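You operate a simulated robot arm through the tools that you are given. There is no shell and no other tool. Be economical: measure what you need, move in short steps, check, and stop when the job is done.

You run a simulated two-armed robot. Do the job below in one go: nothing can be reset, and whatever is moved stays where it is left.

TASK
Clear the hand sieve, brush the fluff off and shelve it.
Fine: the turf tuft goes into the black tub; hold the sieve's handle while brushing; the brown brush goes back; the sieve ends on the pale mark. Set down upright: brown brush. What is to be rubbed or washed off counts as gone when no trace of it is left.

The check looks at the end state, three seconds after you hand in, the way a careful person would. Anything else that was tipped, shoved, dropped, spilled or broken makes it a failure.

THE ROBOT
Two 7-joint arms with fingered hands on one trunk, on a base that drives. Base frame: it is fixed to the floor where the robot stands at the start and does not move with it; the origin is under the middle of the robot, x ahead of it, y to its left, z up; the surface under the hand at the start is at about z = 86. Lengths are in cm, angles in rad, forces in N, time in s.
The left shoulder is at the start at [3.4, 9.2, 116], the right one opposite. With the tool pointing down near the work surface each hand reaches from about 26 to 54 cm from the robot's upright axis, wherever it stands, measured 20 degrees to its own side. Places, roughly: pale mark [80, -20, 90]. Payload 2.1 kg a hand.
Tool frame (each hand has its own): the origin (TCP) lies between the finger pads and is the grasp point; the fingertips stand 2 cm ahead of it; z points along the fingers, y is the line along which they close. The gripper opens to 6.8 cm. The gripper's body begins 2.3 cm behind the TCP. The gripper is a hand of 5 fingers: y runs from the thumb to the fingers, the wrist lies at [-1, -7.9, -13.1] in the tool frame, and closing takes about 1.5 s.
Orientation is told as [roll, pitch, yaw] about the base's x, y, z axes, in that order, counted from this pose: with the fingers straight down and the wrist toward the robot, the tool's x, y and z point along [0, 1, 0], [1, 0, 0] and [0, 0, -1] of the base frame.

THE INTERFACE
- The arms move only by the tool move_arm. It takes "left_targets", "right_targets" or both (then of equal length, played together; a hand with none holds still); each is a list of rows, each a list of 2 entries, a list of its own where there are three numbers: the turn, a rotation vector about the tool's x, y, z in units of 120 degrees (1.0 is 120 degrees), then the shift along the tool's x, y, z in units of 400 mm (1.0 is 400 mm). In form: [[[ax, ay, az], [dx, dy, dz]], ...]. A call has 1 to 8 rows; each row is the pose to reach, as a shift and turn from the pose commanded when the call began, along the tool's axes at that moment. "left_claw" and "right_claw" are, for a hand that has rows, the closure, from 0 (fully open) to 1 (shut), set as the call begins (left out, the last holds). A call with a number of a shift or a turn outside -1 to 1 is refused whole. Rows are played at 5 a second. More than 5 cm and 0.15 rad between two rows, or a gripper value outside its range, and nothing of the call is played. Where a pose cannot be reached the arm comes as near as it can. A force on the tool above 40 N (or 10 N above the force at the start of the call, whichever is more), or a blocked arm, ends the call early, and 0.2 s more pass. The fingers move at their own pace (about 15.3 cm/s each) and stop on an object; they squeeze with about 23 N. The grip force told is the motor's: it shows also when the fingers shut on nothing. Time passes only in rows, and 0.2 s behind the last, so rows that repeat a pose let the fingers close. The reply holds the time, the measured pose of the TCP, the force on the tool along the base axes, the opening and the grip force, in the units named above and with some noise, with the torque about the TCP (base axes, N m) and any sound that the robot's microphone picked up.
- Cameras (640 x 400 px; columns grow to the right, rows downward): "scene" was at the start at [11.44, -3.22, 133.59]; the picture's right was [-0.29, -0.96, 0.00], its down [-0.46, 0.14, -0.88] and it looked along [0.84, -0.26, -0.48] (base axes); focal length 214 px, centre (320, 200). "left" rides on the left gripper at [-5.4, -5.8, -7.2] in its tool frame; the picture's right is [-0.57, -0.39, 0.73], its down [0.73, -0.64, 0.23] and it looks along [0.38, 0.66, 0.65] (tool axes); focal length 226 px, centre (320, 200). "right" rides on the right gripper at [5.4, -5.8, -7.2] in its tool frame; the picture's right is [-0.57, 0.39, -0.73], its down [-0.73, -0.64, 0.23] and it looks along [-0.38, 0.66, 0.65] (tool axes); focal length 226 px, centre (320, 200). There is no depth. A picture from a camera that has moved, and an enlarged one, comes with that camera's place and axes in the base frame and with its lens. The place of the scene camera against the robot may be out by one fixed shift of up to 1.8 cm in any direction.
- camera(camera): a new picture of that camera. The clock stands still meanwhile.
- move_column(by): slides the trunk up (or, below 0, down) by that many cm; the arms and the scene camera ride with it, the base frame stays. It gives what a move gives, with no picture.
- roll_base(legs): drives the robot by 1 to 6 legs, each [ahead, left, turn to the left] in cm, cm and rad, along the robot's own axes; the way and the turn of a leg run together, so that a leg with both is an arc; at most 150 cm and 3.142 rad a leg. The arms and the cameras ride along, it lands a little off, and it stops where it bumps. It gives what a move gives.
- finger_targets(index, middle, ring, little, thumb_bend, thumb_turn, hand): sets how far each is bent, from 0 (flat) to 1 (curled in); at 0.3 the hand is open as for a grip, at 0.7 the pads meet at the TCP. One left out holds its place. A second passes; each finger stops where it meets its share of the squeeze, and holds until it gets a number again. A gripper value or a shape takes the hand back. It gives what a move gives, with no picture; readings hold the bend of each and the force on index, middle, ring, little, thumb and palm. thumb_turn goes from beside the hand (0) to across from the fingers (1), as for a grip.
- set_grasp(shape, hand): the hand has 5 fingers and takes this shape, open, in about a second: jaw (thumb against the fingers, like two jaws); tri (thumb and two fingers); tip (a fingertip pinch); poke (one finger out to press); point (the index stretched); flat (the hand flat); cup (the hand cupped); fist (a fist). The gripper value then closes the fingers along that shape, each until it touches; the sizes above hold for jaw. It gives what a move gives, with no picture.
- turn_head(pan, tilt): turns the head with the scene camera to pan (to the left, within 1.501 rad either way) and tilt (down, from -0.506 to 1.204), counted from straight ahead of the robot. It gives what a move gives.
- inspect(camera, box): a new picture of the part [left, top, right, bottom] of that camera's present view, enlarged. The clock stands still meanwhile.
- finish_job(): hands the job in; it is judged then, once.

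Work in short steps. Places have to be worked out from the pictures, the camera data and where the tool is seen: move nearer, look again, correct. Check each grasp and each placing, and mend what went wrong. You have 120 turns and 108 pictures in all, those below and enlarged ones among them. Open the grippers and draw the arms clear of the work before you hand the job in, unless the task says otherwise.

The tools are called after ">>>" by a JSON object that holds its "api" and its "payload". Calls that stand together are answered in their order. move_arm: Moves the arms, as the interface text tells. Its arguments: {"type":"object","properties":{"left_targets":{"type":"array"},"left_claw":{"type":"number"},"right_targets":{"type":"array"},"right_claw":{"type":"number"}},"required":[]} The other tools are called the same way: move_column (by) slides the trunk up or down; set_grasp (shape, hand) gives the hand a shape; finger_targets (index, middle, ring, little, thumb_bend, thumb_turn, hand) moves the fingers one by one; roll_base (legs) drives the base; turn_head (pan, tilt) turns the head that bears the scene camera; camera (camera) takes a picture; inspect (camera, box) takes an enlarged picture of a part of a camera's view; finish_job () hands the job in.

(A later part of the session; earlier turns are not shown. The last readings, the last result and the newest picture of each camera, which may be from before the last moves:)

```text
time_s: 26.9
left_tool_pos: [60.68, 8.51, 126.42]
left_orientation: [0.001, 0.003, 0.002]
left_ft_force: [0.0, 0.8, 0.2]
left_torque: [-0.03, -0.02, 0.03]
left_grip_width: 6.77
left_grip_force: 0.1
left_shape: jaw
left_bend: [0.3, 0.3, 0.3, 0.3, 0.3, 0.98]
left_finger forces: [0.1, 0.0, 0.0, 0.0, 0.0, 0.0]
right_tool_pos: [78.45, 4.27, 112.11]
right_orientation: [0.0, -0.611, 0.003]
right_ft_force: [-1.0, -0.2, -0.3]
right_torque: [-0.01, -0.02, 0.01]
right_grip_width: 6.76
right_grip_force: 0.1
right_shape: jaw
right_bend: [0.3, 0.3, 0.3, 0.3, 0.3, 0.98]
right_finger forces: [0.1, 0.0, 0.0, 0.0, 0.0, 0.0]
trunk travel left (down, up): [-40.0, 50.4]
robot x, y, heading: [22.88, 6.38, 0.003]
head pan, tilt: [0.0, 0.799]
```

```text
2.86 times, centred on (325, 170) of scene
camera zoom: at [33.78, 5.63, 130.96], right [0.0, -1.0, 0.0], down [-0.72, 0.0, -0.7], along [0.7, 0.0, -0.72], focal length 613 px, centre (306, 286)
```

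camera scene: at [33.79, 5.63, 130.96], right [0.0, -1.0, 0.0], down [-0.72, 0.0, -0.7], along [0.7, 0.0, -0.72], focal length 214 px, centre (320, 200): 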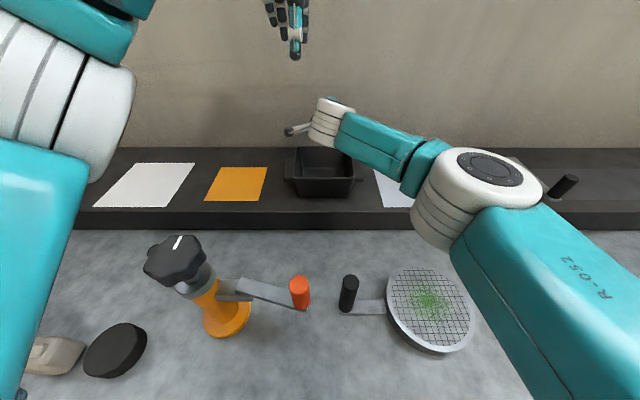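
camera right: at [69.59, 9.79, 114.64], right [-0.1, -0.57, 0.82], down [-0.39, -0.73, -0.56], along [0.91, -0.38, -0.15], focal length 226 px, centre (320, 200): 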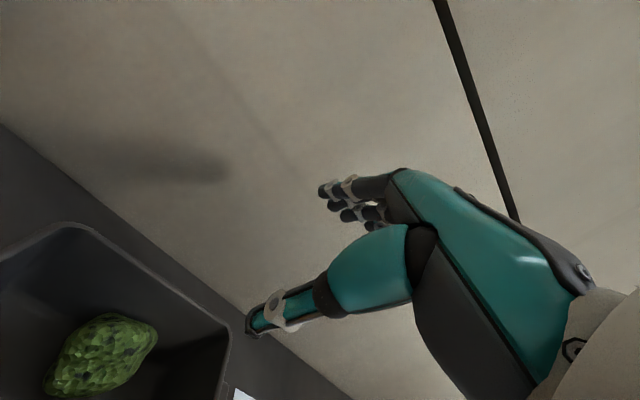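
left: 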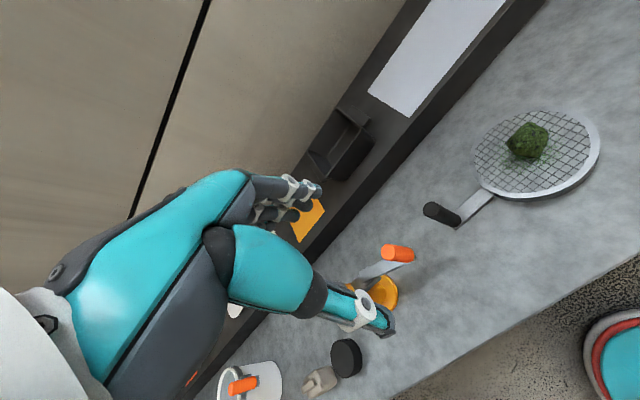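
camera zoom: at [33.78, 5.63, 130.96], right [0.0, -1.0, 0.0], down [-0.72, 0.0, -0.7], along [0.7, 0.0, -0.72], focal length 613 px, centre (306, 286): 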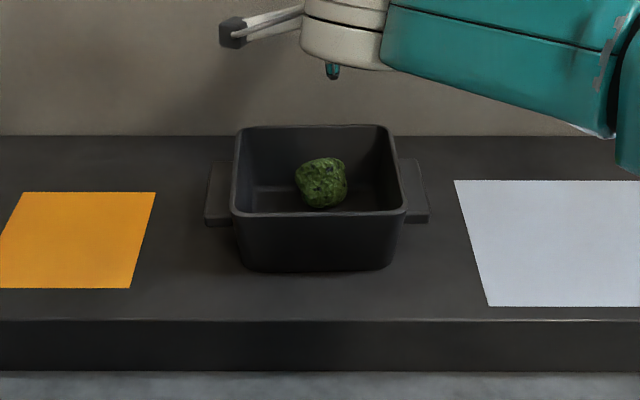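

The tuft is in the tub. I'll pull the right arm back and straighten the hand.

>>> {"api": "move_arm", "payload": {"right_targets": [[[0.047, 0, 0], [-0.054, -0.063, -0.055]], [[0.095, 0, 0], [-0.108, -0.127, -0.11]], [[0.143, 0, 0], [-0.163, -0.19, -0.165]], [[0.19, 0, 0], [-0.217, -0.253, -0.22]], [[0.24, 0, 0], [-0.27, -0.316, -0.275]], [[0.292, 0, 0], [-0.325, -0.38, -0.328]]]}}

>>> {"api": "roll_base", "payload": {"legs": [[-12, 0, 0], [0, -10, 0]]}}

>>> {"api": "camera", "payload": {"camera": "right"}}

>>> {"api": "camera", "payload": {"camera": "left"}}

>>> {"api": "camera", "payload": {"camera": "scene"}}

```text
time_s: 28.3
left_tool_pos: [60.72, 8.31, 126.46]
left_orientation: [0.0, 0.003, 0.002]
left_ft_force: [0.5, 0.3, 0.1]
left_torque: [-0.01, -0.01, 0.04]
left_grip_width: 6.79
left_grip_force: 0.2
left_shape: jaw
left_bend: [0.3, 0.3, 0.3, 0.3, 0.3, 0.98]
left_finger forces: [0.0, 0.1, 0.0, 0.1, 0.0, 0.0]
right_tool_pos: [58.46, -8.62, 113.76]
right_orientation: [-0.002, 0.0, 0.002]
right_ft_force: [-0.2, 0.2, 0.2]
right_torque: [0.0, 0.0, 0.01]
right_grip_width: 6.78
right_grip_force: 0.1
right_shape: jaw
right_bend: [0.3, 0.3, 0.3, 0.3, 0.3, 0.98]
right_finger forces: [0.1, 0.0, 0.1, 0.1, 0.0, 0.0]
trunk travel left (down, up): [-40.0, 50.4]
robot x, y, heading: [22.88, 6.05, 0.004]
head pan, tilt: [0.0, 0.799]
```

```text
time_s: 30.3
left_tool_pos: [48.71, -1.68, 126.33]
left_orientation: [-0.001, 0.001, 0.002]
left_ft_force: [0.2, -0.1, 0.4]
left_torque: [-0.01, 0.0, 0.01]
left_grip_width: 6.75
left_grip_force: 0.0
left_shape: jaw
left_bend: [0.3, 0.3, 0.3, 0.3, 0.3, 0.98]
left_finger forces: [0.0, 0.0, 0.0, 0.0, 0.1, 0.0]
right_tool_pos: [46.48, -18.68, 113.75]
right_orientation: [-0.001, -0.002, 0.001]
right_ft_force: [-0.4, -0.9, 0.1]
right_torque: [-0.03, 0.0, -0.02]
right_grip_width: 6.76
right_grip_force: 0.0
right_shape: jaw
right_bend: [0.3, 0.3, 0.3, 0.3, 0.3, 0.98]
right_finger forces: [0.0, 0.0, 0.0, 0.1, 0.0, 0.0]
trunk travel left (down, up): [-40.0, 50.4]
robot x, y, heading: [10.69, -3.99, 0.004]
head pan, tilt: [0.0, 0.799]
```

```text
79 pictures are left
camera right: at [40.66, -13.17, 121.04], right [0.39, -0.57, 0.73], down [-0.64, -0.73, -0.23], along [0.66, -0.38, -0.65], focal length 226 px, centre (320, 200)
```

right: 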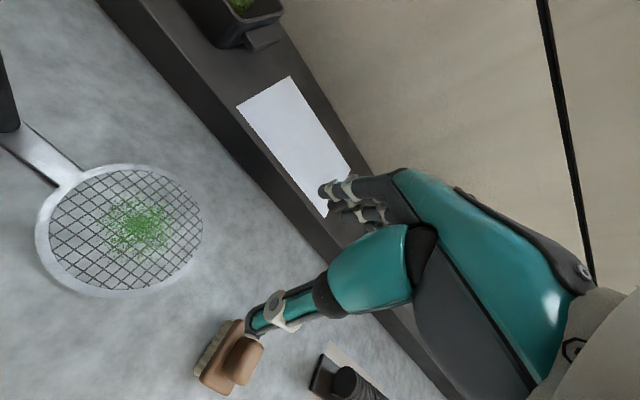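

```text
78 pictures are left
camera left: at [42.85, -7.22, 133.59], right [-0.39, -0.57, -0.73], down [-0.64, 0.73, -0.23], along [0.66, 0.38, -0.65], focal length 226 px, centre (320, 200)
```

left: 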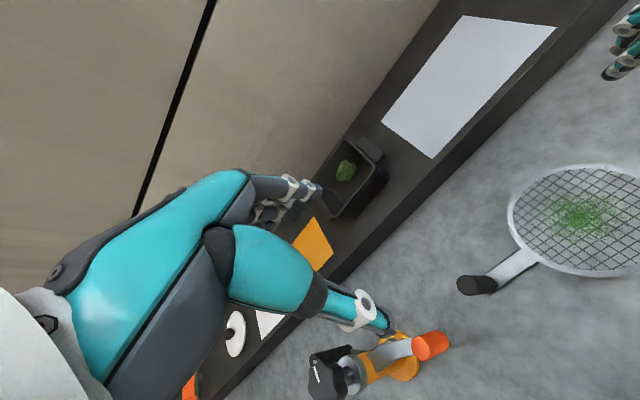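

```text
77 pictures are left
camera scene: at [21.71, -4.51, 130.96], right [0.0, -1.0, 0.0], down [-0.72, 0.0, -0.7], along [0.7, 0.0, -0.72], focal length 214 px, centre (320, 200)
```

scene: 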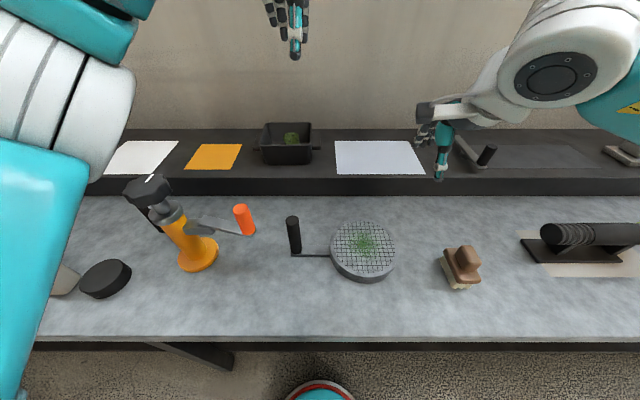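

Now the brush, at about [42.5,-31.8]. I'll bring the right hand above it at z≈105 to see how it lies.

>>> {"api": "move_arm", "payload": {"right_targets": [[[0, 0, 0], [-0.08, -0.024, 0.05]], [[0, 0, 0], [-0.165, -0.05, 0.11]], [[0, 0, 0], [-0.245, -0.075, 0.165]], [[0, 0, 0], [-0.325, -0.1, 0.22]], [[0, 0, 0], [-0.325, -0.1, 0.22]]]}}

>>> {"api": "camera", "payload": {"camera": "right"}}

>>> {"api": "inspect", "payload": {"camera": "scene", "box": [400, 190, 520, 310]}}

```text
time_s: 31.5
left_tool_pos: [48.59, -1.65, 126.41]
left_orientation: [0.0, 0.002, 0.003]
left_ft_force: [-1.0, 0.4, 0.4]
left_torque: [0.03, -0.03, 0.03]
left_grip_width: 6.76
left_grip_force: 0.1
left_shape: jaw
left_bend: [0.3, 0.3, 0.3, 0.3, 0.3, 0.98]
left_finger forces: [0.0, 0.1, 0.0, 0.0, 0.1, 0.1]
right_tool_pos: [42.34, -31.54, 104.83]
right_orientation: [0.001, -0.001, 0.0]
right_ft_force: [0.4, 0.2, -0.8]
right_torque: [0.01, 0.0, 0.02]
right_grip_width: 6.76
right_grip_force: 0.1
right_shape: jaw
right_bend: [0.3, 0.3, 0.3, 0.3, 0.3, 0.98]
right_finger forces: [0.0, 0.0, 0.0, 0.0, 0.1, 0.0]
trunk travel left (down, up): [-40.0, 50.4]
robot x, y, heading: [10.86, -3.89, -0.001]
head pan, tilt: [0.0, 0.799]
```

```text
76 pictures are left
camera right: at [36.46, -25.98, 111.96], right [0.39, -0.57, 0.73], down [-0.64, -0.73, -0.23], along [0.66, -0.38, -0.64], focal length 226 px, centre (320, 200)
```

right: 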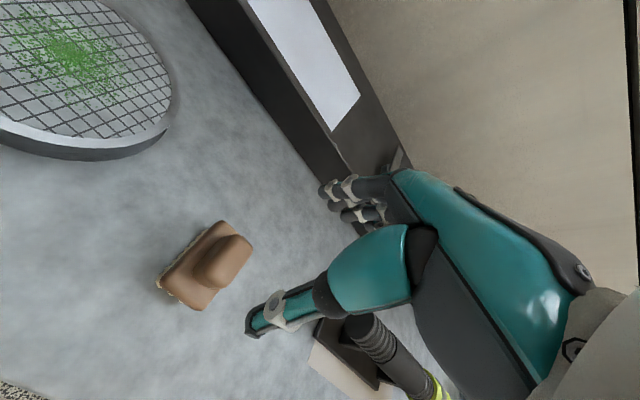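

```text
3.33 times, centred on (460, 250) of scene
camera zoom: at [21.7, -4.47, 130.97], right [0.0, -1.0, 0.0], down [-0.72, 0.0, -0.7], along [0.7, 0.0, -0.72], focal length 715 px, centre (-147, 33)
```

zoom: 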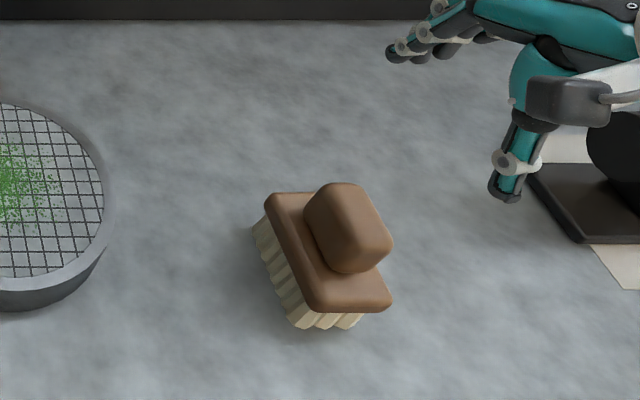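

The brush's long axis runs nearly along x (yaw about −0.08), with the knob on top. I'll turn the hand about 85° left to grip across the knob's narrow side, wrist outward.

>>> {"api": "move_arm", "payload": {"right_targets": [[[0, 0, -0.068], [0, 0, 0]], [[0, 0, -0.136], [0, 0, 0]], [[0, 0, -0.204], [0, 0, 0]], [[0, 0, -0.272], [0, 0, 0]], [[0, 0, -0.34], [0, 0, 0]], [[0, 0, -0.408], [0, 0, 0]], [[0, 0, -0.476], [0, 0, 0]], [[0, 0, -0.544], [0, 0, 0]]]}}

>>> {"api": "move_arm", "payload": {"right_targets": [[[0, 0, -0.06], [0, 0, 0]], [[0, 0, -0.115], [0, 0, 0]], [[0, 0, -0.168], [0, 0, 0]], [[0, 0, -0.168], [0, 0, 0]]]}}

>>> {"api": "camera", "payload": {"camera": "right"}}

>>> {"api": "inspect", "payload": {"camera": "scene", "box": [380, 130, 620, 310]}}

```text
time_s: 33.3
left_tool_pos: [48.58, -1.88, 126.42]
left_orientation: [0.003, 0.002, 0.001]
left_ft_force: [0.2, 0.0, 0.9]
left_torque: [-0.01, 0.04, -0.02]
left_grip_width: 6.78
left_grip_force: 0.1
left_shape: jaw
left_bend: [0.3, 0.3, 0.3, 0.3, 0.3, 0.98]
left_finger forces: [0.1, 0.0, 0.1, 0.0, 0.0, 0.1]
right_tool_pos: [36.58, -13.79, 101.7]
right_orientation: [-0.012, -0.003, 1.113]
right_ft_force: [0.2, 0.1, -0.6]
right_torque: [0.03, 0.02, 0.01]
right_grip_width: 6.8
right_grip_force: 0.1
right_shape: jaw
right_bend: [0.3, 0.3, 0.3, 0.3, 0.3, 0.98]
right_finger forces: [0.0, 0.1, 0.0, 0.1, 0.0, 0.0]
right hand out of reach, approached as far as the arm can: row 3, 4, 5, 6, 7, 8
trunk travel left (down, up): [-40.0, 50.4]
robot x, y, heading: [11.0, -3.87, 0.001]
head pan, tilt: [0.0, 0.799]
```

```text
time_s: 34.3
left_tool_pos: [48.73, -1.59, 126.37]
left_orientation: [0.0, 0.002, 0.003]
left_ft_force: [0.0, -0.1, 0.0]
left_torque: [0.04, 0.01, 0.02]
left_grip_width: 6.76
left_grip_force: 0.0
left_shape: jaw
left_bend: [0.3, 0.3, 0.3, 0.3, 0.3, 0.98]
left_finger forces: [0.1, 0.0, 0.0, 0.0, 0.0, 0.1]
right_tool_pos: [33.03, -8.67, 98.5]
right_orientation: [-0.003, 0.001, 1.491]
right_ft_force: [0.0, -0.1, 0.1]
right_torque: [0.0, -0.04, -0.03]
right_grip_width: 6.81
right_grip_force: 0.0
right_shape: jaw
right_bend: [0.3, 0.3, 0.3, 0.3, 0.3, 0.98]
right_finger forces: [0.0, 0.0, 0.0, 0.0, 0.0, 0.0]
right hand out of reach, approached as far as the arm can: row 1, 2, 3, 4
trunk travel left (down, up): [-40.0, 50.4]
robot x, y, heading: [10.66, -4.38, 0.004]
head pan, tilt: [0.0, 0.799]
```

```text
74 pictures are left
camera right: at [26.98, -14.02, 105.63], right [0.59, 0.34, 0.73], down [0.68, -0.7, -0.23], along [0.43, 0.63, -0.65], focal length 226 px, centre (320, 200)
```

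right: 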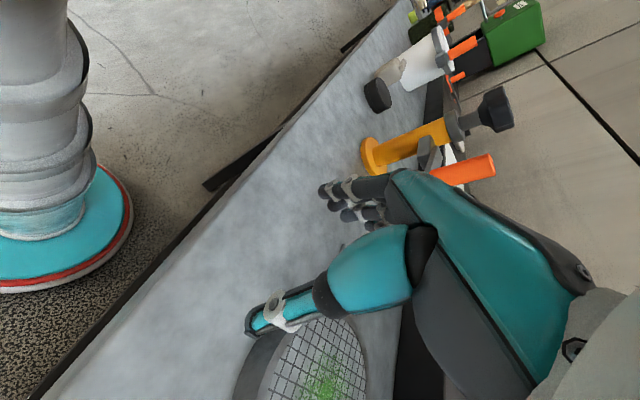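

```text
2.22 times, centred on (500, 220) of scene
camera zoom: at [21.72, -4.45, 130.96], right [0.0, -1.0, 0.0], down [-0.72, 0.0, -0.7], along [0.7, 0.0, -0.72], focal length 477 px, centre (-80, 156)
```

zoom: 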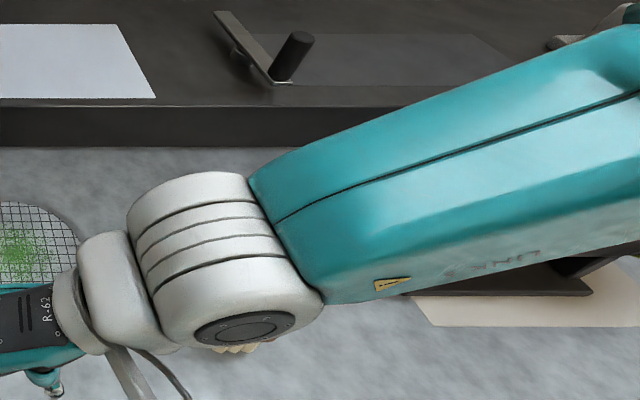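

That orientation isn't reachable there, and the arm drifted inward without touching anything. I'll reverse the turn step by step.

>>> {"api": "move_arm", "payload": {"right_targets": [[[0, 0, 0.053], [0, 0, 0]], [[0, 0, 0.108], [0, 0, 0]], [[0, 0, 0.168], [0, 0, 0]]]}}

```text
time_s: 35.1
left_tool_pos: [48.7, -1.6, 126.34]
left_orientation: [0.0, 0.002, 0.001]
left_ft_force: [-0.6, 0.5, -0.4]
left_torque: [-0.03, 0.01, 0.0]
left_grip_width: 6.78
left_grip_force: 0.0
left_shape: jaw
left_bend: [0.3, 0.3, 0.3, 0.3, 0.3, 0.98]
left_finger forces: [0.1, 0.0, 0.1, 0.1, 0.0, 0.0]
right_tool_pos: [33.97, -8.65, 98.19]
right_orientation: [-0.001, 0.0, 1.138]
right_ft_force: [0.6, -1.1, -0.1]
right_torque: [-0.01, 0.04, 0.0]
right_grip_width: 6.77
right_grip_force: 0.0
right_shape: jaw
right_bend: [0.3, 0.3, 0.3, 0.3, 0.3, 0.98]
right_finger forces: [0.0, 0.1, 0.0, 0.1, 0.1, 0.0]
right hand out of reach, approached as far as the arm can: row 3
trunk travel left (down, up): [-40.0, 50.4]
robot x, y, heading: [10.56, -3.81, 0.001]
head pan, tilt: [0.0, 0.799]
```

The commanded pose follows the real one. I'll raise the hand 12 cm first, then unturn.

>>> {"api": "move_arm", "payload": {"right_targets": [[[0, 0, 0], [0, 0, -0.1]], [[0, 0, 0.05], [0, 0, -0.2]], [[0, 0, 0.11], [0, 0, -0.3]], [[0, 0, 0.17], [0, 0, -0.3]], [[0, 0, 0.23], [0, 0, -0.3]], [[0, 0, 0.29], [0, 0, -0.3]]]}}

>>> {"api": "camera", "payload": {"camera": "scene"}}

```text
time_s: 36.5
left_tool_pos: [48.66, -1.55, 126.4]
left_orientation: [-0.001, 0.001, 0.001]
left_ft_force: [-0.4, 0.3, -0.4]
left_torque: [0.01, -0.03, 0.0]
left_grip_width: 6.77
left_grip_force: 0.0
left_shape: jaw
left_bend: [0.3, 0.3, 0.3, 0.3, 0.3, 0.98]
left_finger forces: [0.1, 0.0, 0.0, 0.1, 0.1, 0.0]
right_tool_pos: [35.45, -7.91, 110.85]
right_orientation: [0.0, 0.001, 0.53]
right_ft_force: [0.0, 0.2, 0.1]
right_torque: [-0.01, 0.01, -0.01]
right_grip_width: 6.8
right_grip_force: 0.0
right_shape: jaw
right_bend: [0.3, 0.3, 0.3, 0.3, 0.3, 0.98]
right_finger forces: [0.0, 0.0, 0.0, 0.0, 0.1, 0.0]
right hand out of reach, approached as far as the arm can: row 1, 2, 3, 4, 5, 6
trunk travel left (down, up): [-40.0, 50.4]
robot x, y, heading: [10.72, -3.59, 0.005]
head pan, tilt: [0.0, 0.799]
```

```text
72 pictures are left
camera scene: at [21.7, -4.45, 130.96], right [0.0, -1.0, 0.0], down [-0.72, 0.0, -0.7], along [0.7, 0.0, -0.72], focal length 214 px, centre (320, 200)
```

scene: 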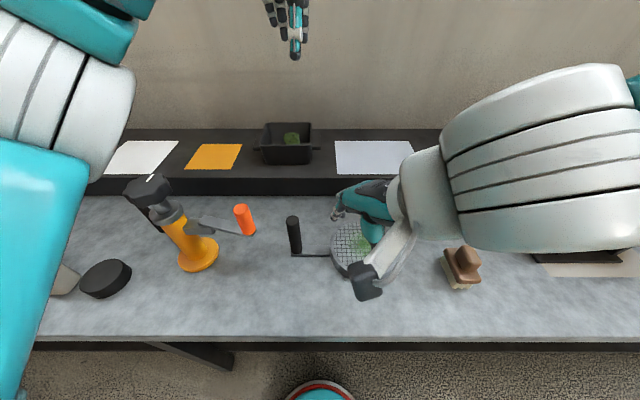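

Nothing was disturbed. The knob is about 4 cm long in x, so I can grip it lengthwise with the natural yaw. I'm moving back above the brush.

>>> {"api": "move_arm", "payload": {"right_targets": [[[0.0, 0, 0.042], [-0.1, -0.025, 0]], [[0, 0, 0.084], [-0.2, -0.05, 0.02]], [[0, 0, 0.126], [-0.3, -0.074, 0.04]], [[0, 0, 0.168], [-0.4, -0.1, 0.06]], [[0, 0, 0.21], [-0.5, -0.124, 0.08]], [[0, 0, 0.253], [-0.6, -0.148, 0.1]], [[0, 0, 0.253], [-0.6, -0.148, 0.1]]]}}

>>> {"api": "camera", "payload": {"camera": "right"}}

```text
time_s: 38.1
left_tool_pos: [48.6, -1.69, 126.26]
left_orientation: [0.001, 0.001, 0.001]
left_ft_force: [-1.6, 0.2, 1.0]
left_torque: [0.03, -0.01, -0.01]
left_grip_width: 6.76
left_grip_force: 0.0
left_shape: jaw
left_bend: [0.3, 0.3, 0.3, 0.3, 0.3, 0.98]
left_finger forces: [0.0, 0.1, 0.0, 0.0, 0.0, 0.0]
right_tool_pos: [42.44, -31.77, 106.99]
right_orientation: [-0.001, -0.002, 0.001]
right_ft_force: [0.8, 0.5, -0.6]
right_torque: [-0.06, 0.0, 0.02]
right_grip_width: 6.77
right_grip_force: 0.0
right_shape: jaw
right_bend: [0.3, 0.3, 0.3, 0.3, 0.3, 0.98]
right_finger forces: [0.1, 0.1, 0.1, 0.0, 0.1, 0.0]
trunk travel left (down, up): [-40.0, 50.4]
robot x, y, heading: [10.66, -4.3, -0.002]
head pan, tilt: [0.0, 0.799]
```

```text
71 pictures are left
camera right: at [36.63, -26.19, 114.21], right [0.39, -0.56, 0.73], down [-0.64, -0.73, -0.23], along [0.67, -0.38, -0.64], focal length 226 px, centre (320, 200)
```

right: 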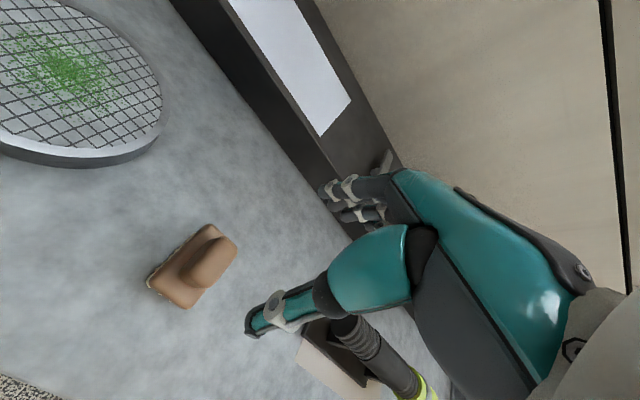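

I'll zoom in on the knob to size it.

>>> {"api": "inspect", "payload": {"camera": "right", "box": [130, 200, 270, 320]}}

```text
3.33 times, centred on (200, 260) of right
camera zoom: at [36.63, -26.19, 114.21], right [0.39, -0.56, 0.73], down [-0.64, -0.73, -0.23], along [0.67, -0.38, -0.64], focal length 754 px, centre (720, 0)
```

zoom: 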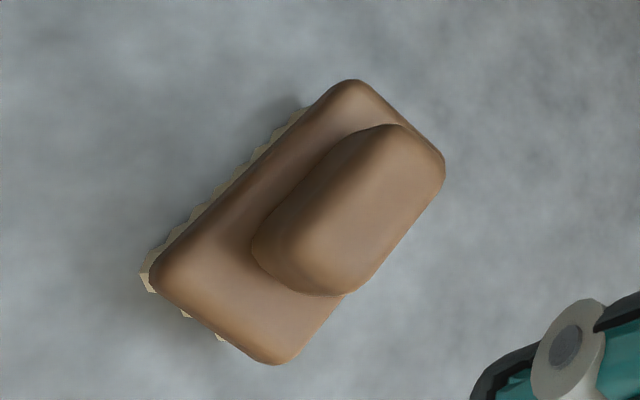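

The knob is 4.2 cm long and about 2.4 cm wide, centred at [42.5,-32.2], with its top near z=94. I'll descend to TCP z≈93.5 around it.

>>> {"api": "move_arm", "payload": {"right_targets": [[[0, 0, 0], [-0.01, 0.002, 0.1]], [[0, 0, 0], [-0.01, 0.002, 0.2]], [[0, 0, 0], [-0.01, 0.002, 0.28]], [[0, 0, 0], [-0.01, 0.002, 0.32]], [[0, 0, 0], [-0.01, 0.002, 0.335]], [[0, 0, 0], [-0.01, 0.002, 0.335]]]}}

>>> {"api": "camera", "payload": {"camera": "right"}}

>>> {"api": "inspect", "payload": {"camera": "scene", "box": [400, 190, 520, 310]}}

```text
time_s: 39.5
left_tool_pos: [48.62, -1.53, 126.39]
left_orientation: [-0.001, 0.002, 0.002]
left_ft_force: [0.7, 0.2, -0.4]
left_torque: [-0.02, 0.01, 0.0]
left_grip_width: 6.76
left_grip_force: 0.0
left_shape: jaw
left_bend: [0.3, 0.3, 0.3, 0.3, 0.3, 0.98]
left_finger forces: [0.0, 0.0, 0.1, 0.1, 0.1, 0.0]
right_tool_pos: [42.5, -32.19, 93.4]
right_orientation: [-0.001, -0.001, 0.004]
right_ft_force: [0.2, 0.7, -1.4]
right_torque: [0.0, 0.0, -0.02]
right_grip_width: 6.76
right_grip_force: 0.1
right_shape: jaw
right_bend: [0.3, 0.3, 0.3, 0.3, 0.3, 0.98]
right_finger forces: [0.1, 0.0, 0.1, 0.0, 0.0, 0.0]
trunk travel left (down, up): [-40.0, 50.4]
robot x, y, heading: [10.85, -4.01, 0.004]
head pan, tilt: [0.0, 0.799]
```

```text
69 pictures are left
camera right: at [36.64, -26.68, 100.64], right [0.39, -0.57, 0.73], down [-0.64, -0.73, -0.23], along [0.67, -0.38, -0.65], focal length 226 px, centre (320, 200)
```

right: 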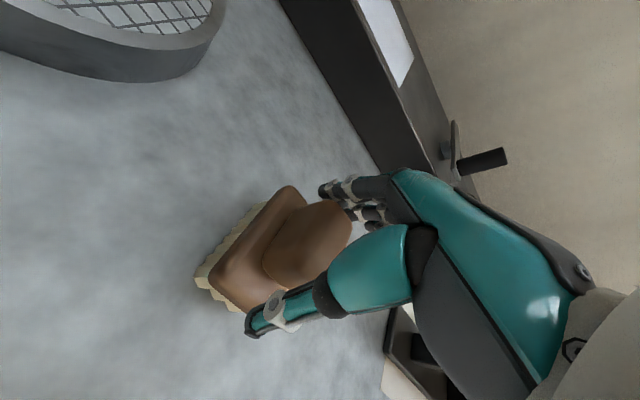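

```text
3.33 times, centred on (460, 250) of scene
camera zoom: at [21.71, -4.47, 130.97], right [0.0, -1.0, 0.0], down [-0.72, 0.0, -0.7], along [0.7, 0.0, -0.72], focal length 715 px, centre (-147, 33)
```

zoom: 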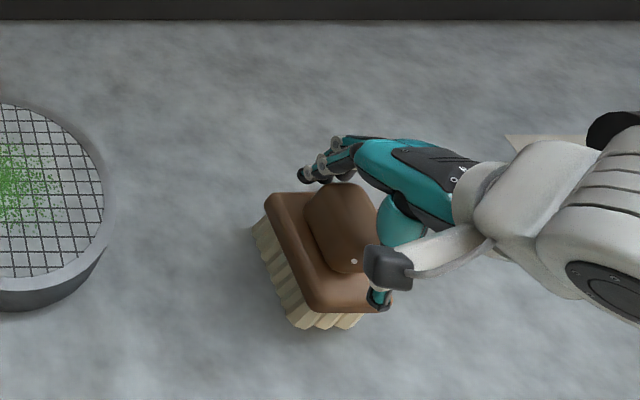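

The knob is between thumb and fingers. Closing.

>>> {"api": "move_arm", "payload": {"right_targets": [[[0, 0, 0], [0, 0, 0.005]], [[0, 0, 0], [0, 0, 0.005]], [[0, 0, 0], [0, 0, 0.005]], [[0, 0, 0], [0, 0, 0.005]], [[0, 0, 0], [0, 0, 0.005]], [[0, 0, 0], [0, 0, 0.005]], [[0, 0, 0], [0, 0, 0.005]]], "right_claw": 0.9}}

>>> {"api": "camera", "payload": {"camera": "right"}}

```text
time_s: 41.1
left_tool_pos: [48.58, -1.57, 126.37]
left_orientation: [-0.001, 0.002, 0.001]
left_ft_force: [0.5, 0.5, -1.1]
left_torque: [0.0, 0.02, -0.01]
left_grip_width: 6.77
left_grip_force: 0.1
left_shape: jaw
left_bend: [0.3, 0.3, 0.3, 0.3, 0.3, 0.98]
left_finger forces: [0.1, 0.1, 0.1, 0.0, 0.0, 0.0]
right_tool_pos: [42.47, -32.12, 93.35]
right_orientation: [-0.001, -0.001, 0.001]
right_ft_force: [-0.5, 0.0, 3.5]
right_torque: [-0.04, -0.04, 0.01]
right_grip_width: 3.91
right_grip_force: 22.9
right_shape: jaw
right_bend: [0.74, 0.43, 0.43, 0.45, 0.66, 1.0]
right_finger forces: [11.6, 7.1, 2.5, 0.1, 21.3, 0.1]
trunk travel left (down, up): [-40.0, 50.4]
robot x, y, heading: [11.24, -3.99, 0.002]
head pan, tilt: [0.0, 0.799]
```

```text
67 pictures are left
camera right: at [36.62, -26.65, 100.45], right [0.39, -0.56, 0.73], down [-0.64, -0.73, -0.23], along [0.67, -0.38, -0.64], focal length 226 px, centre (320, 200)
```

right: 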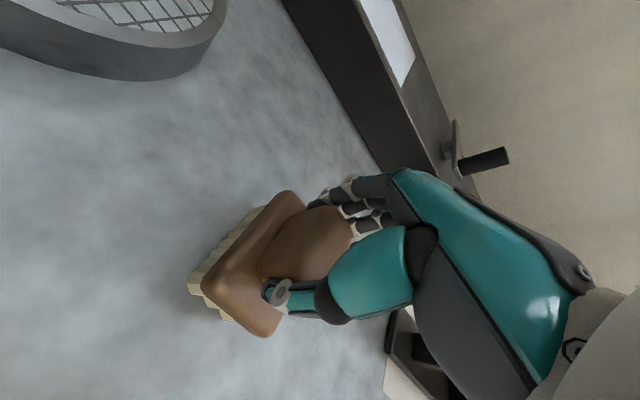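

Gripped (3.9 cm, 23 N); the home pose is TCP [42.5,-32.1,93.35]. I'll lift the brush and check.

>>> {"api": "move_arm", "payload": {"right_targets": [[[0, 0, 0], [0, 0, -0.03]], [[0, 0, 0], [0, 0, -0.1]], [[0, 0, 0], [0, 0, -0.2]], [[0, 0, 0], [0, 0, -0.3]], [[0, 0, 0], [0, 0, -0.3]]]}}

>>> {"api": "camera", "payload": {"camera": "right"}}

>>> {"api": "inspect", "payload": {"camera": "scene", "box": [380, 140, 540, 300]}}

```text
time_s: 42.3
left_tool_pos: [48.74, -1.56, 126.43]
left_orientation: [0.001, 0.001, 0.003]
left_ft_force: [-0.1, -0.1, 0.0]
left_torque: [-0.01, -0.02, 0.01]
left_grip_width: 6.79
left_grip_force: 0.1
left_shape: jaw
left_bend: [0.3, 0.3, 0.3, 0.3, 0.3, 0.98]
left_finger forces: [0.1, 0.0, 0.0, 0.0, 0.0, 0.1]
right_tool_pos: [42.76, -32.01, 105.47]
right_orientation: [0.001, -0.003, 0.002]
right_ft_force: [-0.2, -0.1, -2.6]
right_torque: [-0.03, -0.06, 0.02]
right_grip_width: 3.86
right_grip_force: 23.7
right_shape: jaw
right_bend: [0.74, 0.43, 0.44, 0.45, 0.66, 0.99]
right_finger forces: [12.1, 6.6, 2.7, 0.0, 21.2, 0.0]
trunk travel left (down, up): [-40.0, 50.4]
robot x, y, heading: [10.79, -3.76, 0.001]
head pan, tilt: [0.0, 0.799]
```

```text
66 pictures are left
camera right: at [36.92, -26.54, 112.71], right [0.39, -0.56, 0.73], down [-0.64, -0.73, -0.23], along [0.67, -0.38, -0.65], focal length 226 px, centre (320, 200)
```

right: 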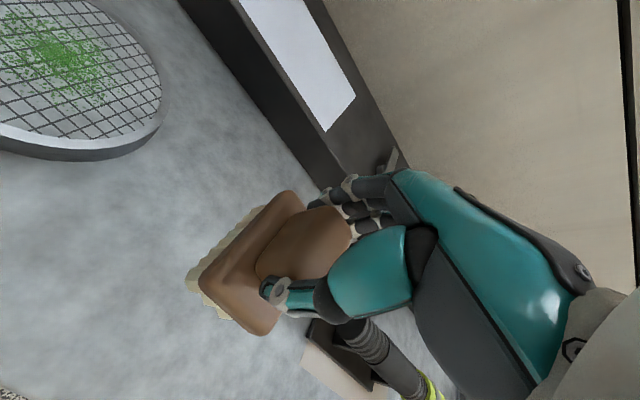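

```text
2.50 times, centred on (460, 220) of scene
camera zoom: at [21.71, -4.47, 130.96], right [0.0, -1.0, 0.0], down [-0.72, 0.0, -0.7], along [0.7, 0.0, -0.72], focal length 536 px, centre (-30, 150)
```

zoom: 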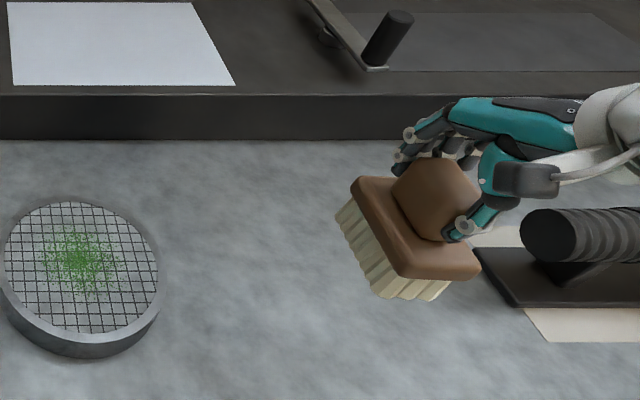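

The brush is held level. Now the left hand: I'll move it above the sieve handle at about [46.7,1.8] and check from its own camera.

>>> {"api": "move_arm", "payload": {"left_targets": [[[0, 0, 0], [0.02, -0.01, 0.1]], [[0, 0, 0], [0.04, -0.02, 0.2]], [[0, 0, 0], [0.06, -0.035, 0.3]], [[0, 0, 0], [0.08, -0.05, 0.4]], [[0, 0, 0], [0.085, -0.05, 0.46]], [[0, 0, 0], [0.085, -0.05, 0.46]]], "left_claw": 0}}

>>> {"api": "camera", "payload": {"camera": "left"}}

>>> {"api": "camera", "payload": {"camera": "scene"}}

```text
time_s: 43.7
left_tool_pos: [46.44, 1.85, 107.74]
left_orientation: [0.0, 0.002, 0.001]
left_ft_force: [0.2, -0.1, 0.5]
left_torque: [0.03, -0.01, -0.03]
left_grip_width: 6.77
left_grip_force: 0.1
left_shape: jaw
left_bend: [0.3, 0.3, 0.3, 0.3, 0.3, 0.98]
left_finger forces: [0.1, 0.0, 0.0, 0.0, 0.0, 0.0]
right_tool_pos: [42.73, -32.02, 105.55]
right_orientation: [-0.002, 0.0, 0.001]
right_ft_force: [-0.1, -0.7, -1.8]
right_torque: [0.01, -0.01, 0.0]
right_grip_width: 3.88
right_grip_force: 23.2
right_shape: jaw
right_bend: [0.74, 0.43, 0.44, 0.45, 0.66, 0.99]
right_finger forces: [11.9, 6.6, 2.6, 0.0, 21.2, 0.0]
trunk travel left (down, up): [-40.0, 50.4]
robot x, y, heading: [10.73, -4.05, -0.002]
head pan, tilt: [0.0, 0.799]
```

```text
64 pictures are left
camera left: at [40.59, -3.85, 114.97], right [-0.39, -0.57, -0.73], down [-0.64, 0.73, -0.23], along [0.66, 0.38, -0.65], focal length 226 px, centre (320, 200)
```

left: 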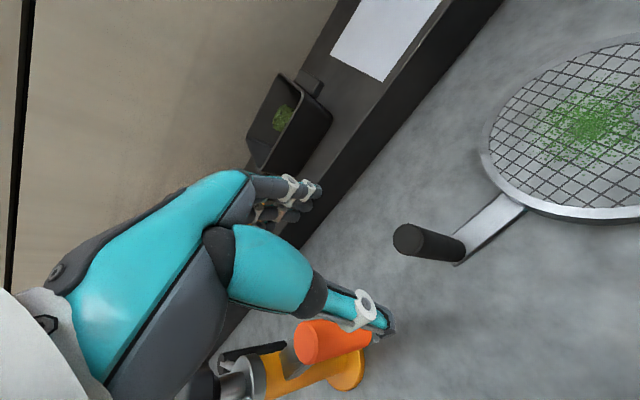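

```text
63 pictures are left
camera scene: at [21.71, -4.47, 130.96], right [0.0, -1.0, 0.0], down [-0.72, 0.0, -0.7], along [0.7, 0.0, -0.72], focal length 214 px, centre (320, 200)
```

scene: 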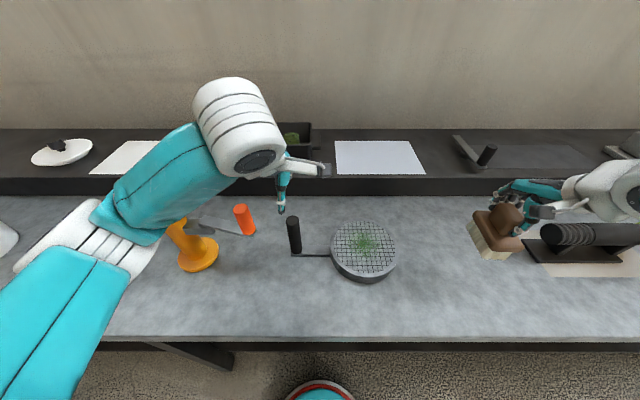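

The left forearm would come near the orange device (head at about [46,22,108], lever at [45,9]). Backing up the base makes the arm reach straighter and stay clear.

>>> {"api": "roll_base", "payload": {"legs": [[-11.5, 0, 0]]}}

>>> {"api": "move_arm", "payload": {"left_targets": [[[0, 0, 0], [0, 0.1, 0]], [[0, 0, 0], [0, 0.2, 0]], [[0, 0, 0], [0, 0.29, 0]], [[0, 0, 0], [0, 0.29, 0]]]}}

>>> {"api": "camera", "payload": {"camera": "left"}}

>>> {"api": "camera", "payload": {"camera": "scene"}}

```text
time_s: 44.9
left_tool_pos: [34.74, 1.62, 107.77]
left_orientation: [0.0, 0.002, -0.001]
left_ft_force: [-0.2, -0.4, 0.1]
left_torque: [0.0, 0.01, 0.0]
left_grip_width: 6.74
left_grip_force: 0.2
left_shape: jaw
left_bend: [0.3, 0.3, 0.3, 0.3, 0.3, 0.98]
left_finger forces: [0.0, 0.0, 0.0, 0.0, 0.0, 0.0]
right_tool_pos: [30.97, -31.99, 105.58]
right_orientation: [0.001, -0.003, 0.0]
right_ft_force: [0.7, 0.2, -1.7]
right_torque: [-0.01, 0.02, 0.0]
right_grip_width: 3.88
right_grip_force: 22.8
right_shape: jaw
right_bend: [0.74, 0.43, 0.44, 0.45, 0.66, 0.99]
right_finger forces: [12.1, 6.6, 2.6, 0.0, 21.3, 0.1]
trunk travel left (down, up): [-40.0, 50.4]
robot x, y, heading: [-0.82, -4.3, -0.001]
head pan, tilt: [0.0, 0.799]
```

```text
time_s: 45.9
left_tool_pos: [46.38, 1.89, 107.75]
left_orientation: [0.001, 0.0, -0.001]
left_ft_force: [0.5, 0.2, -0.7]
left_torque: [0.02, -0.02, 0.01]
left_grip_width: 6.78
left_grip_force: 0.1
left_shape: jaw
left_bend: [0.3, 0.3, 0.3, 0.3, 0.3, 0.98]
left_finger forces: [0.0, 0.1, 0.1, 0.0, 0.0, 0.0]
right_tool_pos: [31.01, -32.02, 105.48]
right_orientation: [0.001, -0.002, -0.001]
right_ft_force: [0.2, 0.1, -1.8]
right_torque: [0.0, 0.0, -0.04]
right_grip_width: 3.87
right_grip_force: 23.6
right_shape: jaw
right_bend: [0.74, 0.43, 0.44, 0.45, 0.66, 0.99]
right_finger forces: [12.1, 6.6, 2.7, 0.1, 21.3, 0.0]
trunk travel left (down, up): [-40.0, 50.4]
robot x, y, heading: [-0.74, -4.03, 0.002]
head pan, tilt: [0.0, 0.799]
```

```text
62 pictures are left
camera left: at [40.52, -3.69, 114.9], right [-0.39, -0.57, -0.73], down [-0.64, 0.73, -0.23], along [0.66, 0.38, -0.65], focal length 226 px, centre (320, 200)
```

left: 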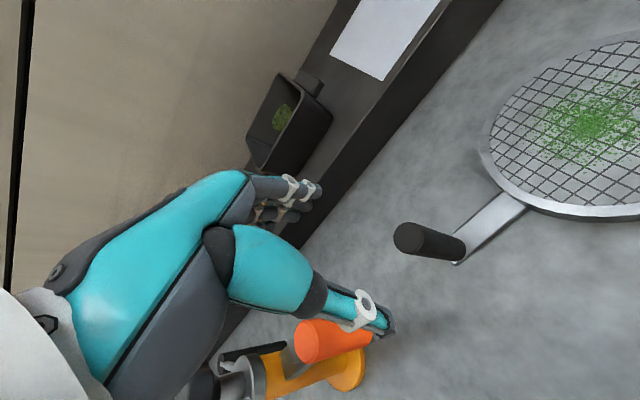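

```text
61 pictures are left
camera scene: at [10.01, -4.5, 130.96], right [0.0, -1.0, 0.0], down [-0.72, 0.0, -0.7], along [0.7, 0.0, -0.72], focal length 214 px, centre (320, 200)
```

scene: 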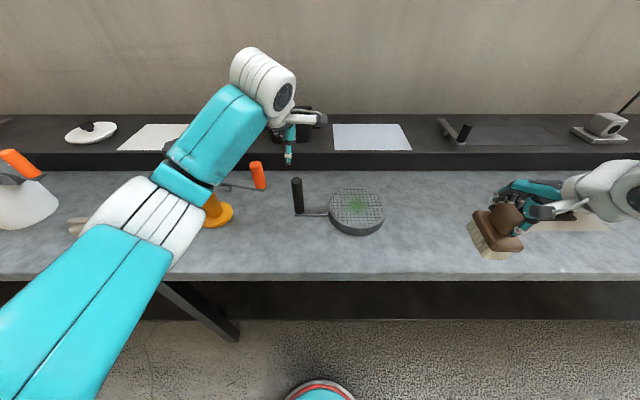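

From the left camera the handle is at [46.9,1.05], with its top at 99.5. I'll correct sideways and lower so it enters between thumb and fingers.

>>> {"api": "move_arm", "payload": {"left_targets": [[[0, 0, 0], [-0.021, 0.0125, 0.05]], [[0, 0, 0], [-0.021, 0.0125, 0.13]], [[0, 0, 0], [-0.021, 0.0125, 0.2]], [[0, 0, 0], [-0.021, 0.0125, 0.235]], [[0, 0, 0], [-0.021, 0.0125, 0.252]], [[0, 0, 0], [-0.021, 0.0125, 0.252]]]}}

>>> {"api": "camera", "payload": {"camera": "left"}}

>>> {"api": "inspect", "payload": {"camera": "scene", "box": [200, 80, 400, 260]}}

```text
time_s: 47.3
left_tool_pos: [46.96, 0.62, 97.66]
left_orientation: [0.0, 0.002, -0.002]
left_ft_force: [-0.5, -1.0, -0.3]
left_torque: [-0.03, -0.02, 0.0]
left_grip_width: 6.75
left_grip_force: 0.2
left_shape: jaw
left_bend: [0.3, 0.3, 0.3, 0.3, 0.3, 0.98]
left_finger forces: [0.0, 0.1, 0.1, 0.1, 0.0, 0.0]
right_tool_pos: [30.98, -32.2, 105.5]
right_orientation: [0.0, -0.002, 0.0]
right_ft_force: [0.5, -0.5, -2.0]
right_torque: [0.02, 0.01, -0.02]
right_grip_width: 3.88
right_grip_force: 22.9
right_shape: jaw
right_bend: [0.74, 0.43, 0.44, 0.45, 0.66, 0.99]
right_finger forces: [12.1, 6.7, 2.8, 0.0, 21.2, 0.1]
trunk travel left (down, up): [-40.0, 50.4]
robot x, y, heading: [-0.78, -3.98, 0.0]
head pan, tilt: [0.0, 0.799]
```

```text
60 pictures are left
camera left: at [41.04, -4.9, 104.87], right [-0.39, -0.57, -0.73], down [-0.64, 0.73, -0.23], along [0.66, 0.38, -0.65], focal length 226 px, centre (320, 200)
```

left: 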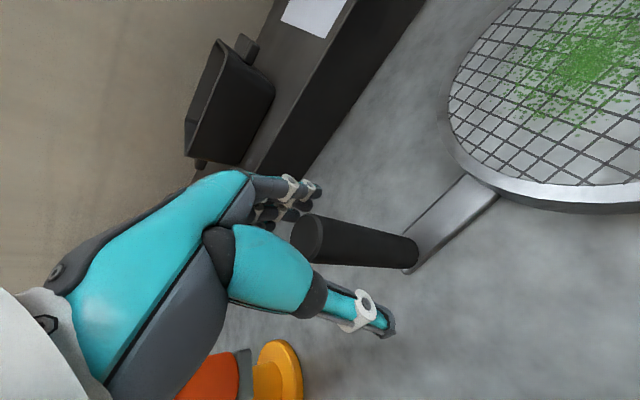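

```text
2.22 times, centred on (300, 170) of scene
camera zoom: at [10.01, -4.5, 130.96], right [0.0, -1.0, 0.0], down [-0.72, 0.0, -0.7], along [0.7, 0.0, -0.72], focal length 477 px, centre (364, 267)
```

zoom: 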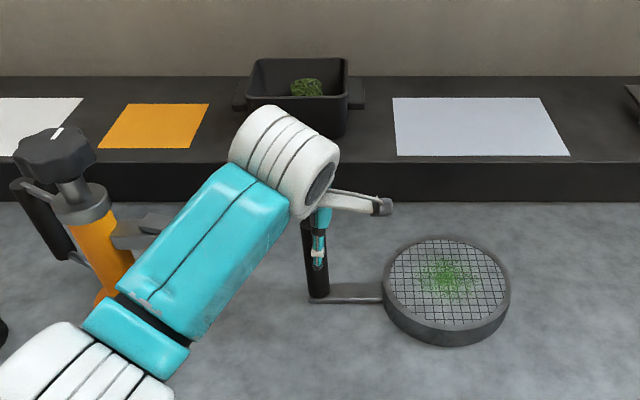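

The handle is between the thumb and fingers. Closing the left hand.

>>> {"api": "move_arm", "payload": {"left_targets": [[[0, 0, 0], [0, 0, 0]], [[0, 0, 0], [0, 0, 0]], [[0, 0, 0], [0, 0, 0]], [[0, 0, 0], [0, 0, 0]], [[0, 0, 0], [0, 0, 0]], [[0, 0, 0], [0, 0, 0]], [[0, 0, 0], [0, 0, 0]], [[0, 0, 0], [0, 0, 0]]], "left_claw": 0.95}}

>>> {"api": "camera", "payload": {"camera": "left"}}

```text
time_s: 49.1
left_tool_pos: [46.98, 0.61, 97.64]
left_orientation: [0.0, 0.001, 0.001]
left_ft_force: [0.7, 0.7, 0.7]
left_torque: [0.0, -0.04, -0.01]
left_grip_width: 0.12
left_grip_force: 22.9
left_shape: jaw
left_bend: [0.7, 0.73, 0.7, 0.7, 0.77, 1.0]
left_finger forces: [0.1, 0.0, 0.5, 0.1, 0.0, 0.1]
right_tool_pos: [30.91, -32.13, 105.54]
right_orientation: [-0.002, -0.002, 0.001]
right_ft_force: [0.2, -0.1, -0.7]
right_torque: [0.02, 0.01, 0.03]
right_grip_width: 3.9
right_grip_force: 23.7
right_shape: jaw
right_bend: [0.74, 0.43, 0.44, 0.45, 0.66, 0.99]
right_finger forces: [12.1, 6.6, 2.7, 0.0, 21.2, 0.0]
trunk travel left (down, up): [-40.0, 50.4]
robot x, y, heading: [-0.78, -3.92, 0.001]
head pan, tilt: [0.0, 0.799]
```

```text
58 pictures are left
camera left: at [41.05, -4.9, 104.89], right [-0.39, -0.57, -0.73], down [-0.64, 0.73, -0.23], along [0.66, 0.38, -0.65], focal length 226 px, centre (320, 200)
```

left: 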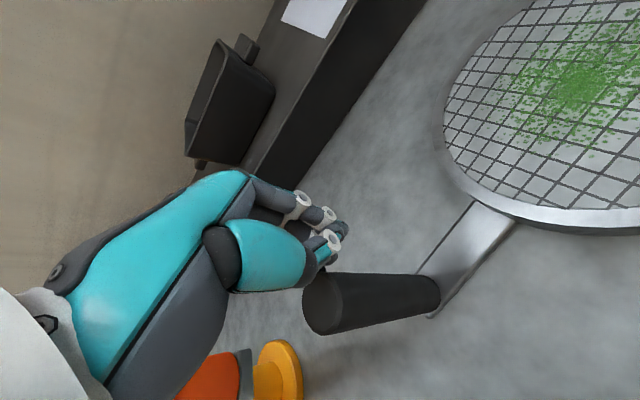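

The hand closed beside the handle and shifted the sieve slightly. I'll look before opening.

>>> {"api": "inspect", "payload": {"camera": "scene", "box": [240, 90, 400, 250]}}

>>> {"api": "inspect", "payload": {"camera": "left", "box": [180, 140, 480, 360]}}

```text
2.50 times, centred on (320, 170) of scene
camera zoom: at [10.01, -4.5, 130.96], right [0.0, -1.0, 0.0], down [-0.72, 0.0, -0.7], along [0.7, 0.0, -0.72], focal length 536 px, centre (320, 275)
```

zoom: 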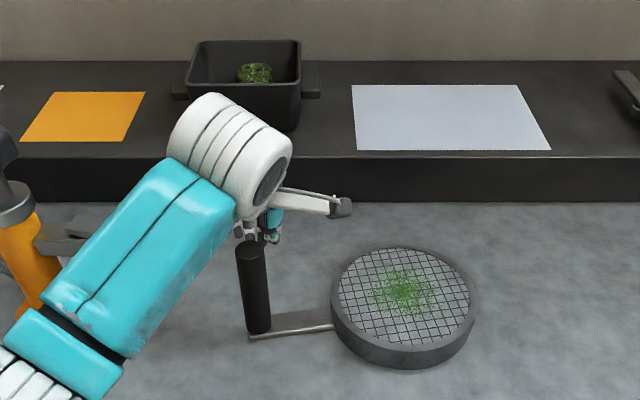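

```text
1.82 times, centred on (330, 250) of left
camera zoom: at [41.05, -4.9, 104.89], right [-0.39, -0.57, -0.73], down [-0.64, 0.73, -0.23], along [0.66, 0.38, -0.65], focal length 411 px, centre (302, 109)
```

zoom: 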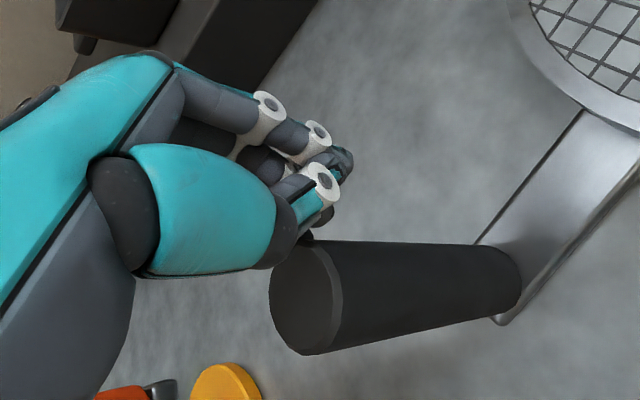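

The handle is at about [44.0,1.5], its top at z≈98, pushed past the thumb. I'll lift with the hand closed, then open above and re-aim.

>>> {"api": "move_arm", "payload": {"left_targets": [[[0, 0, 0], [0, 0, -0.05]], [[0, 0, 0], [0, 0, -0.12]], [[0, 0, 0], [0, 0, -0.19]]]}}

>>> {"api": "move_arm", "payload": {"left_targets": [[[0, 0, 0], [0.01, -0.03, 0]], [[0, 0, 0], [0.022, -0.072, 0]], [[0, 0, 0], [0.022, -0.072, 0]], [[0, 0, 0], [0.022, -0.072, 0]], [[0, 0, 0], [0.022, -0.072, 0]]], "left_claw": 0}}

>>> {"api": "camera", "payload": {"camera": "left"}}

>>> {"api": "inspect", "payload": {"camera": "scene", "box": [240, 90, 400, 250]}}

```text
time_s: 49.9
left_tool_pos: [46.77, 0.63, 105.3]
left_orientation: [-0.001, 0.002, -0.002]
left_ft_force: [0.6, 0.2, -0.4]
left_torque: [-0.01, 0.02, -0.02]
left_grip_width: 0.13
left_grip_force: 23.2
left_shape: jaw
left_bend: [0.7, 0.73, 0.7, 0.7, 0.77, 1.0]
left_finger forces: [0.1, 0.0, 0.0, 0.1, 0.1, 0.0]
right_tool_pos: [30.92, -32.04, 105.55]
right_orientation: [0.001, -0.002, 0.001]
right_ft_force: [-0.1, 0.4, -2.2]
right_torque: [0.0, 0.01, -0.01]
right_grip_width: 3.86
right_grip_force: 22.8
right_shape: jaw
right_bend: [0.74, 0.43, 0.44, 0.45, 0.66, 0.99]
right_finger forces: [12.0, 6.6, 2.6, 0.0, 21.2, 0.0]
trunk travel left (down, up): [-40.0, 50.4]
robot x, y, heading: [-1.08, -3.95, -0.0]
head pan, tilt: [0.0, 0.799]
```

```text
time_s: 51.1
left_tool_pos: [43.87, 1.5, 105.36]
left_orientation: [0.0, 0.002, -0.001]
left_ft_force: [-0.7, 0.0, -0.2]
left_torque: [0.02, 0.0, 0.02]
left_grip_width: 6.75
left_grip_force: 0.1
left_shape: jaw
left_bend: [0.3, 0.3, 0.3, 0.3, 0.3, 0.98]
left_finger forces: [0.1, 0.0, 0.0, 0.0, 0.1, 0.0]
right_tool_pos: [31.01, -32.09, 105.51]
right_orientation: [-0.001, -0.003, -0.001]
right_ft_force: [-0.1, 0.9, -1.3]
right_torque: [0.02, 0.03, -0.02]
right_grip_width: 3.85
right_grip_force: 23.0
right_shape: jaw
right_bend: [0.74, 0.43, 0.44, 0.45, 0.66, 0.99]
right_finger forces: [12.2, 6.6, 2.7, 0.1, 21.2, 0.0]
trunk travel left (down, up): [-40.0, 50.4]
robot x, y, heading: [-1.0, -4.19, 0.002]
head pan, tilt: [0.0, 0.799]
```

```text
55 pictures are left
camera left: at [38.05, -3.97, 112.54], right [-0.39, -0.57, -0.73], down [-0.64, 0.73, -0.23], along [0.66, 0.38, -0.65], focal length 226 px, centre (320, 200)
```

left: 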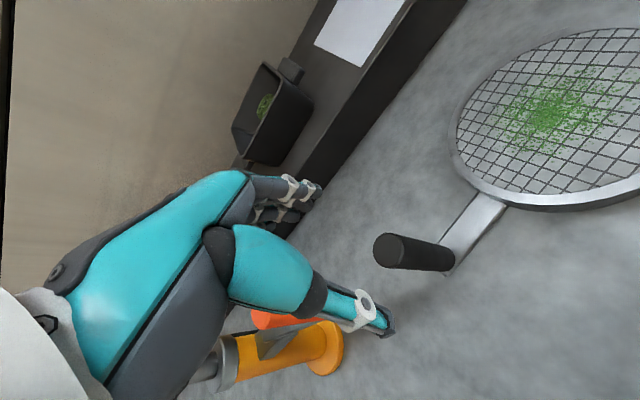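

```text
2.50 times, centred on (320, 170) of scene
camera zoom: at [10.01, -4.5, 130.96], right [0.0, -1.0, 0.0], down [-0.72, 0.0, -0.7], along [0.7, 0.0, -0.72], focal length 536 px, centre (320, 275)
```

zoom: 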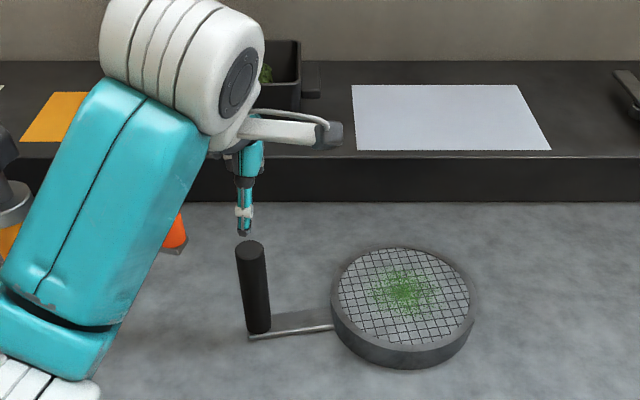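

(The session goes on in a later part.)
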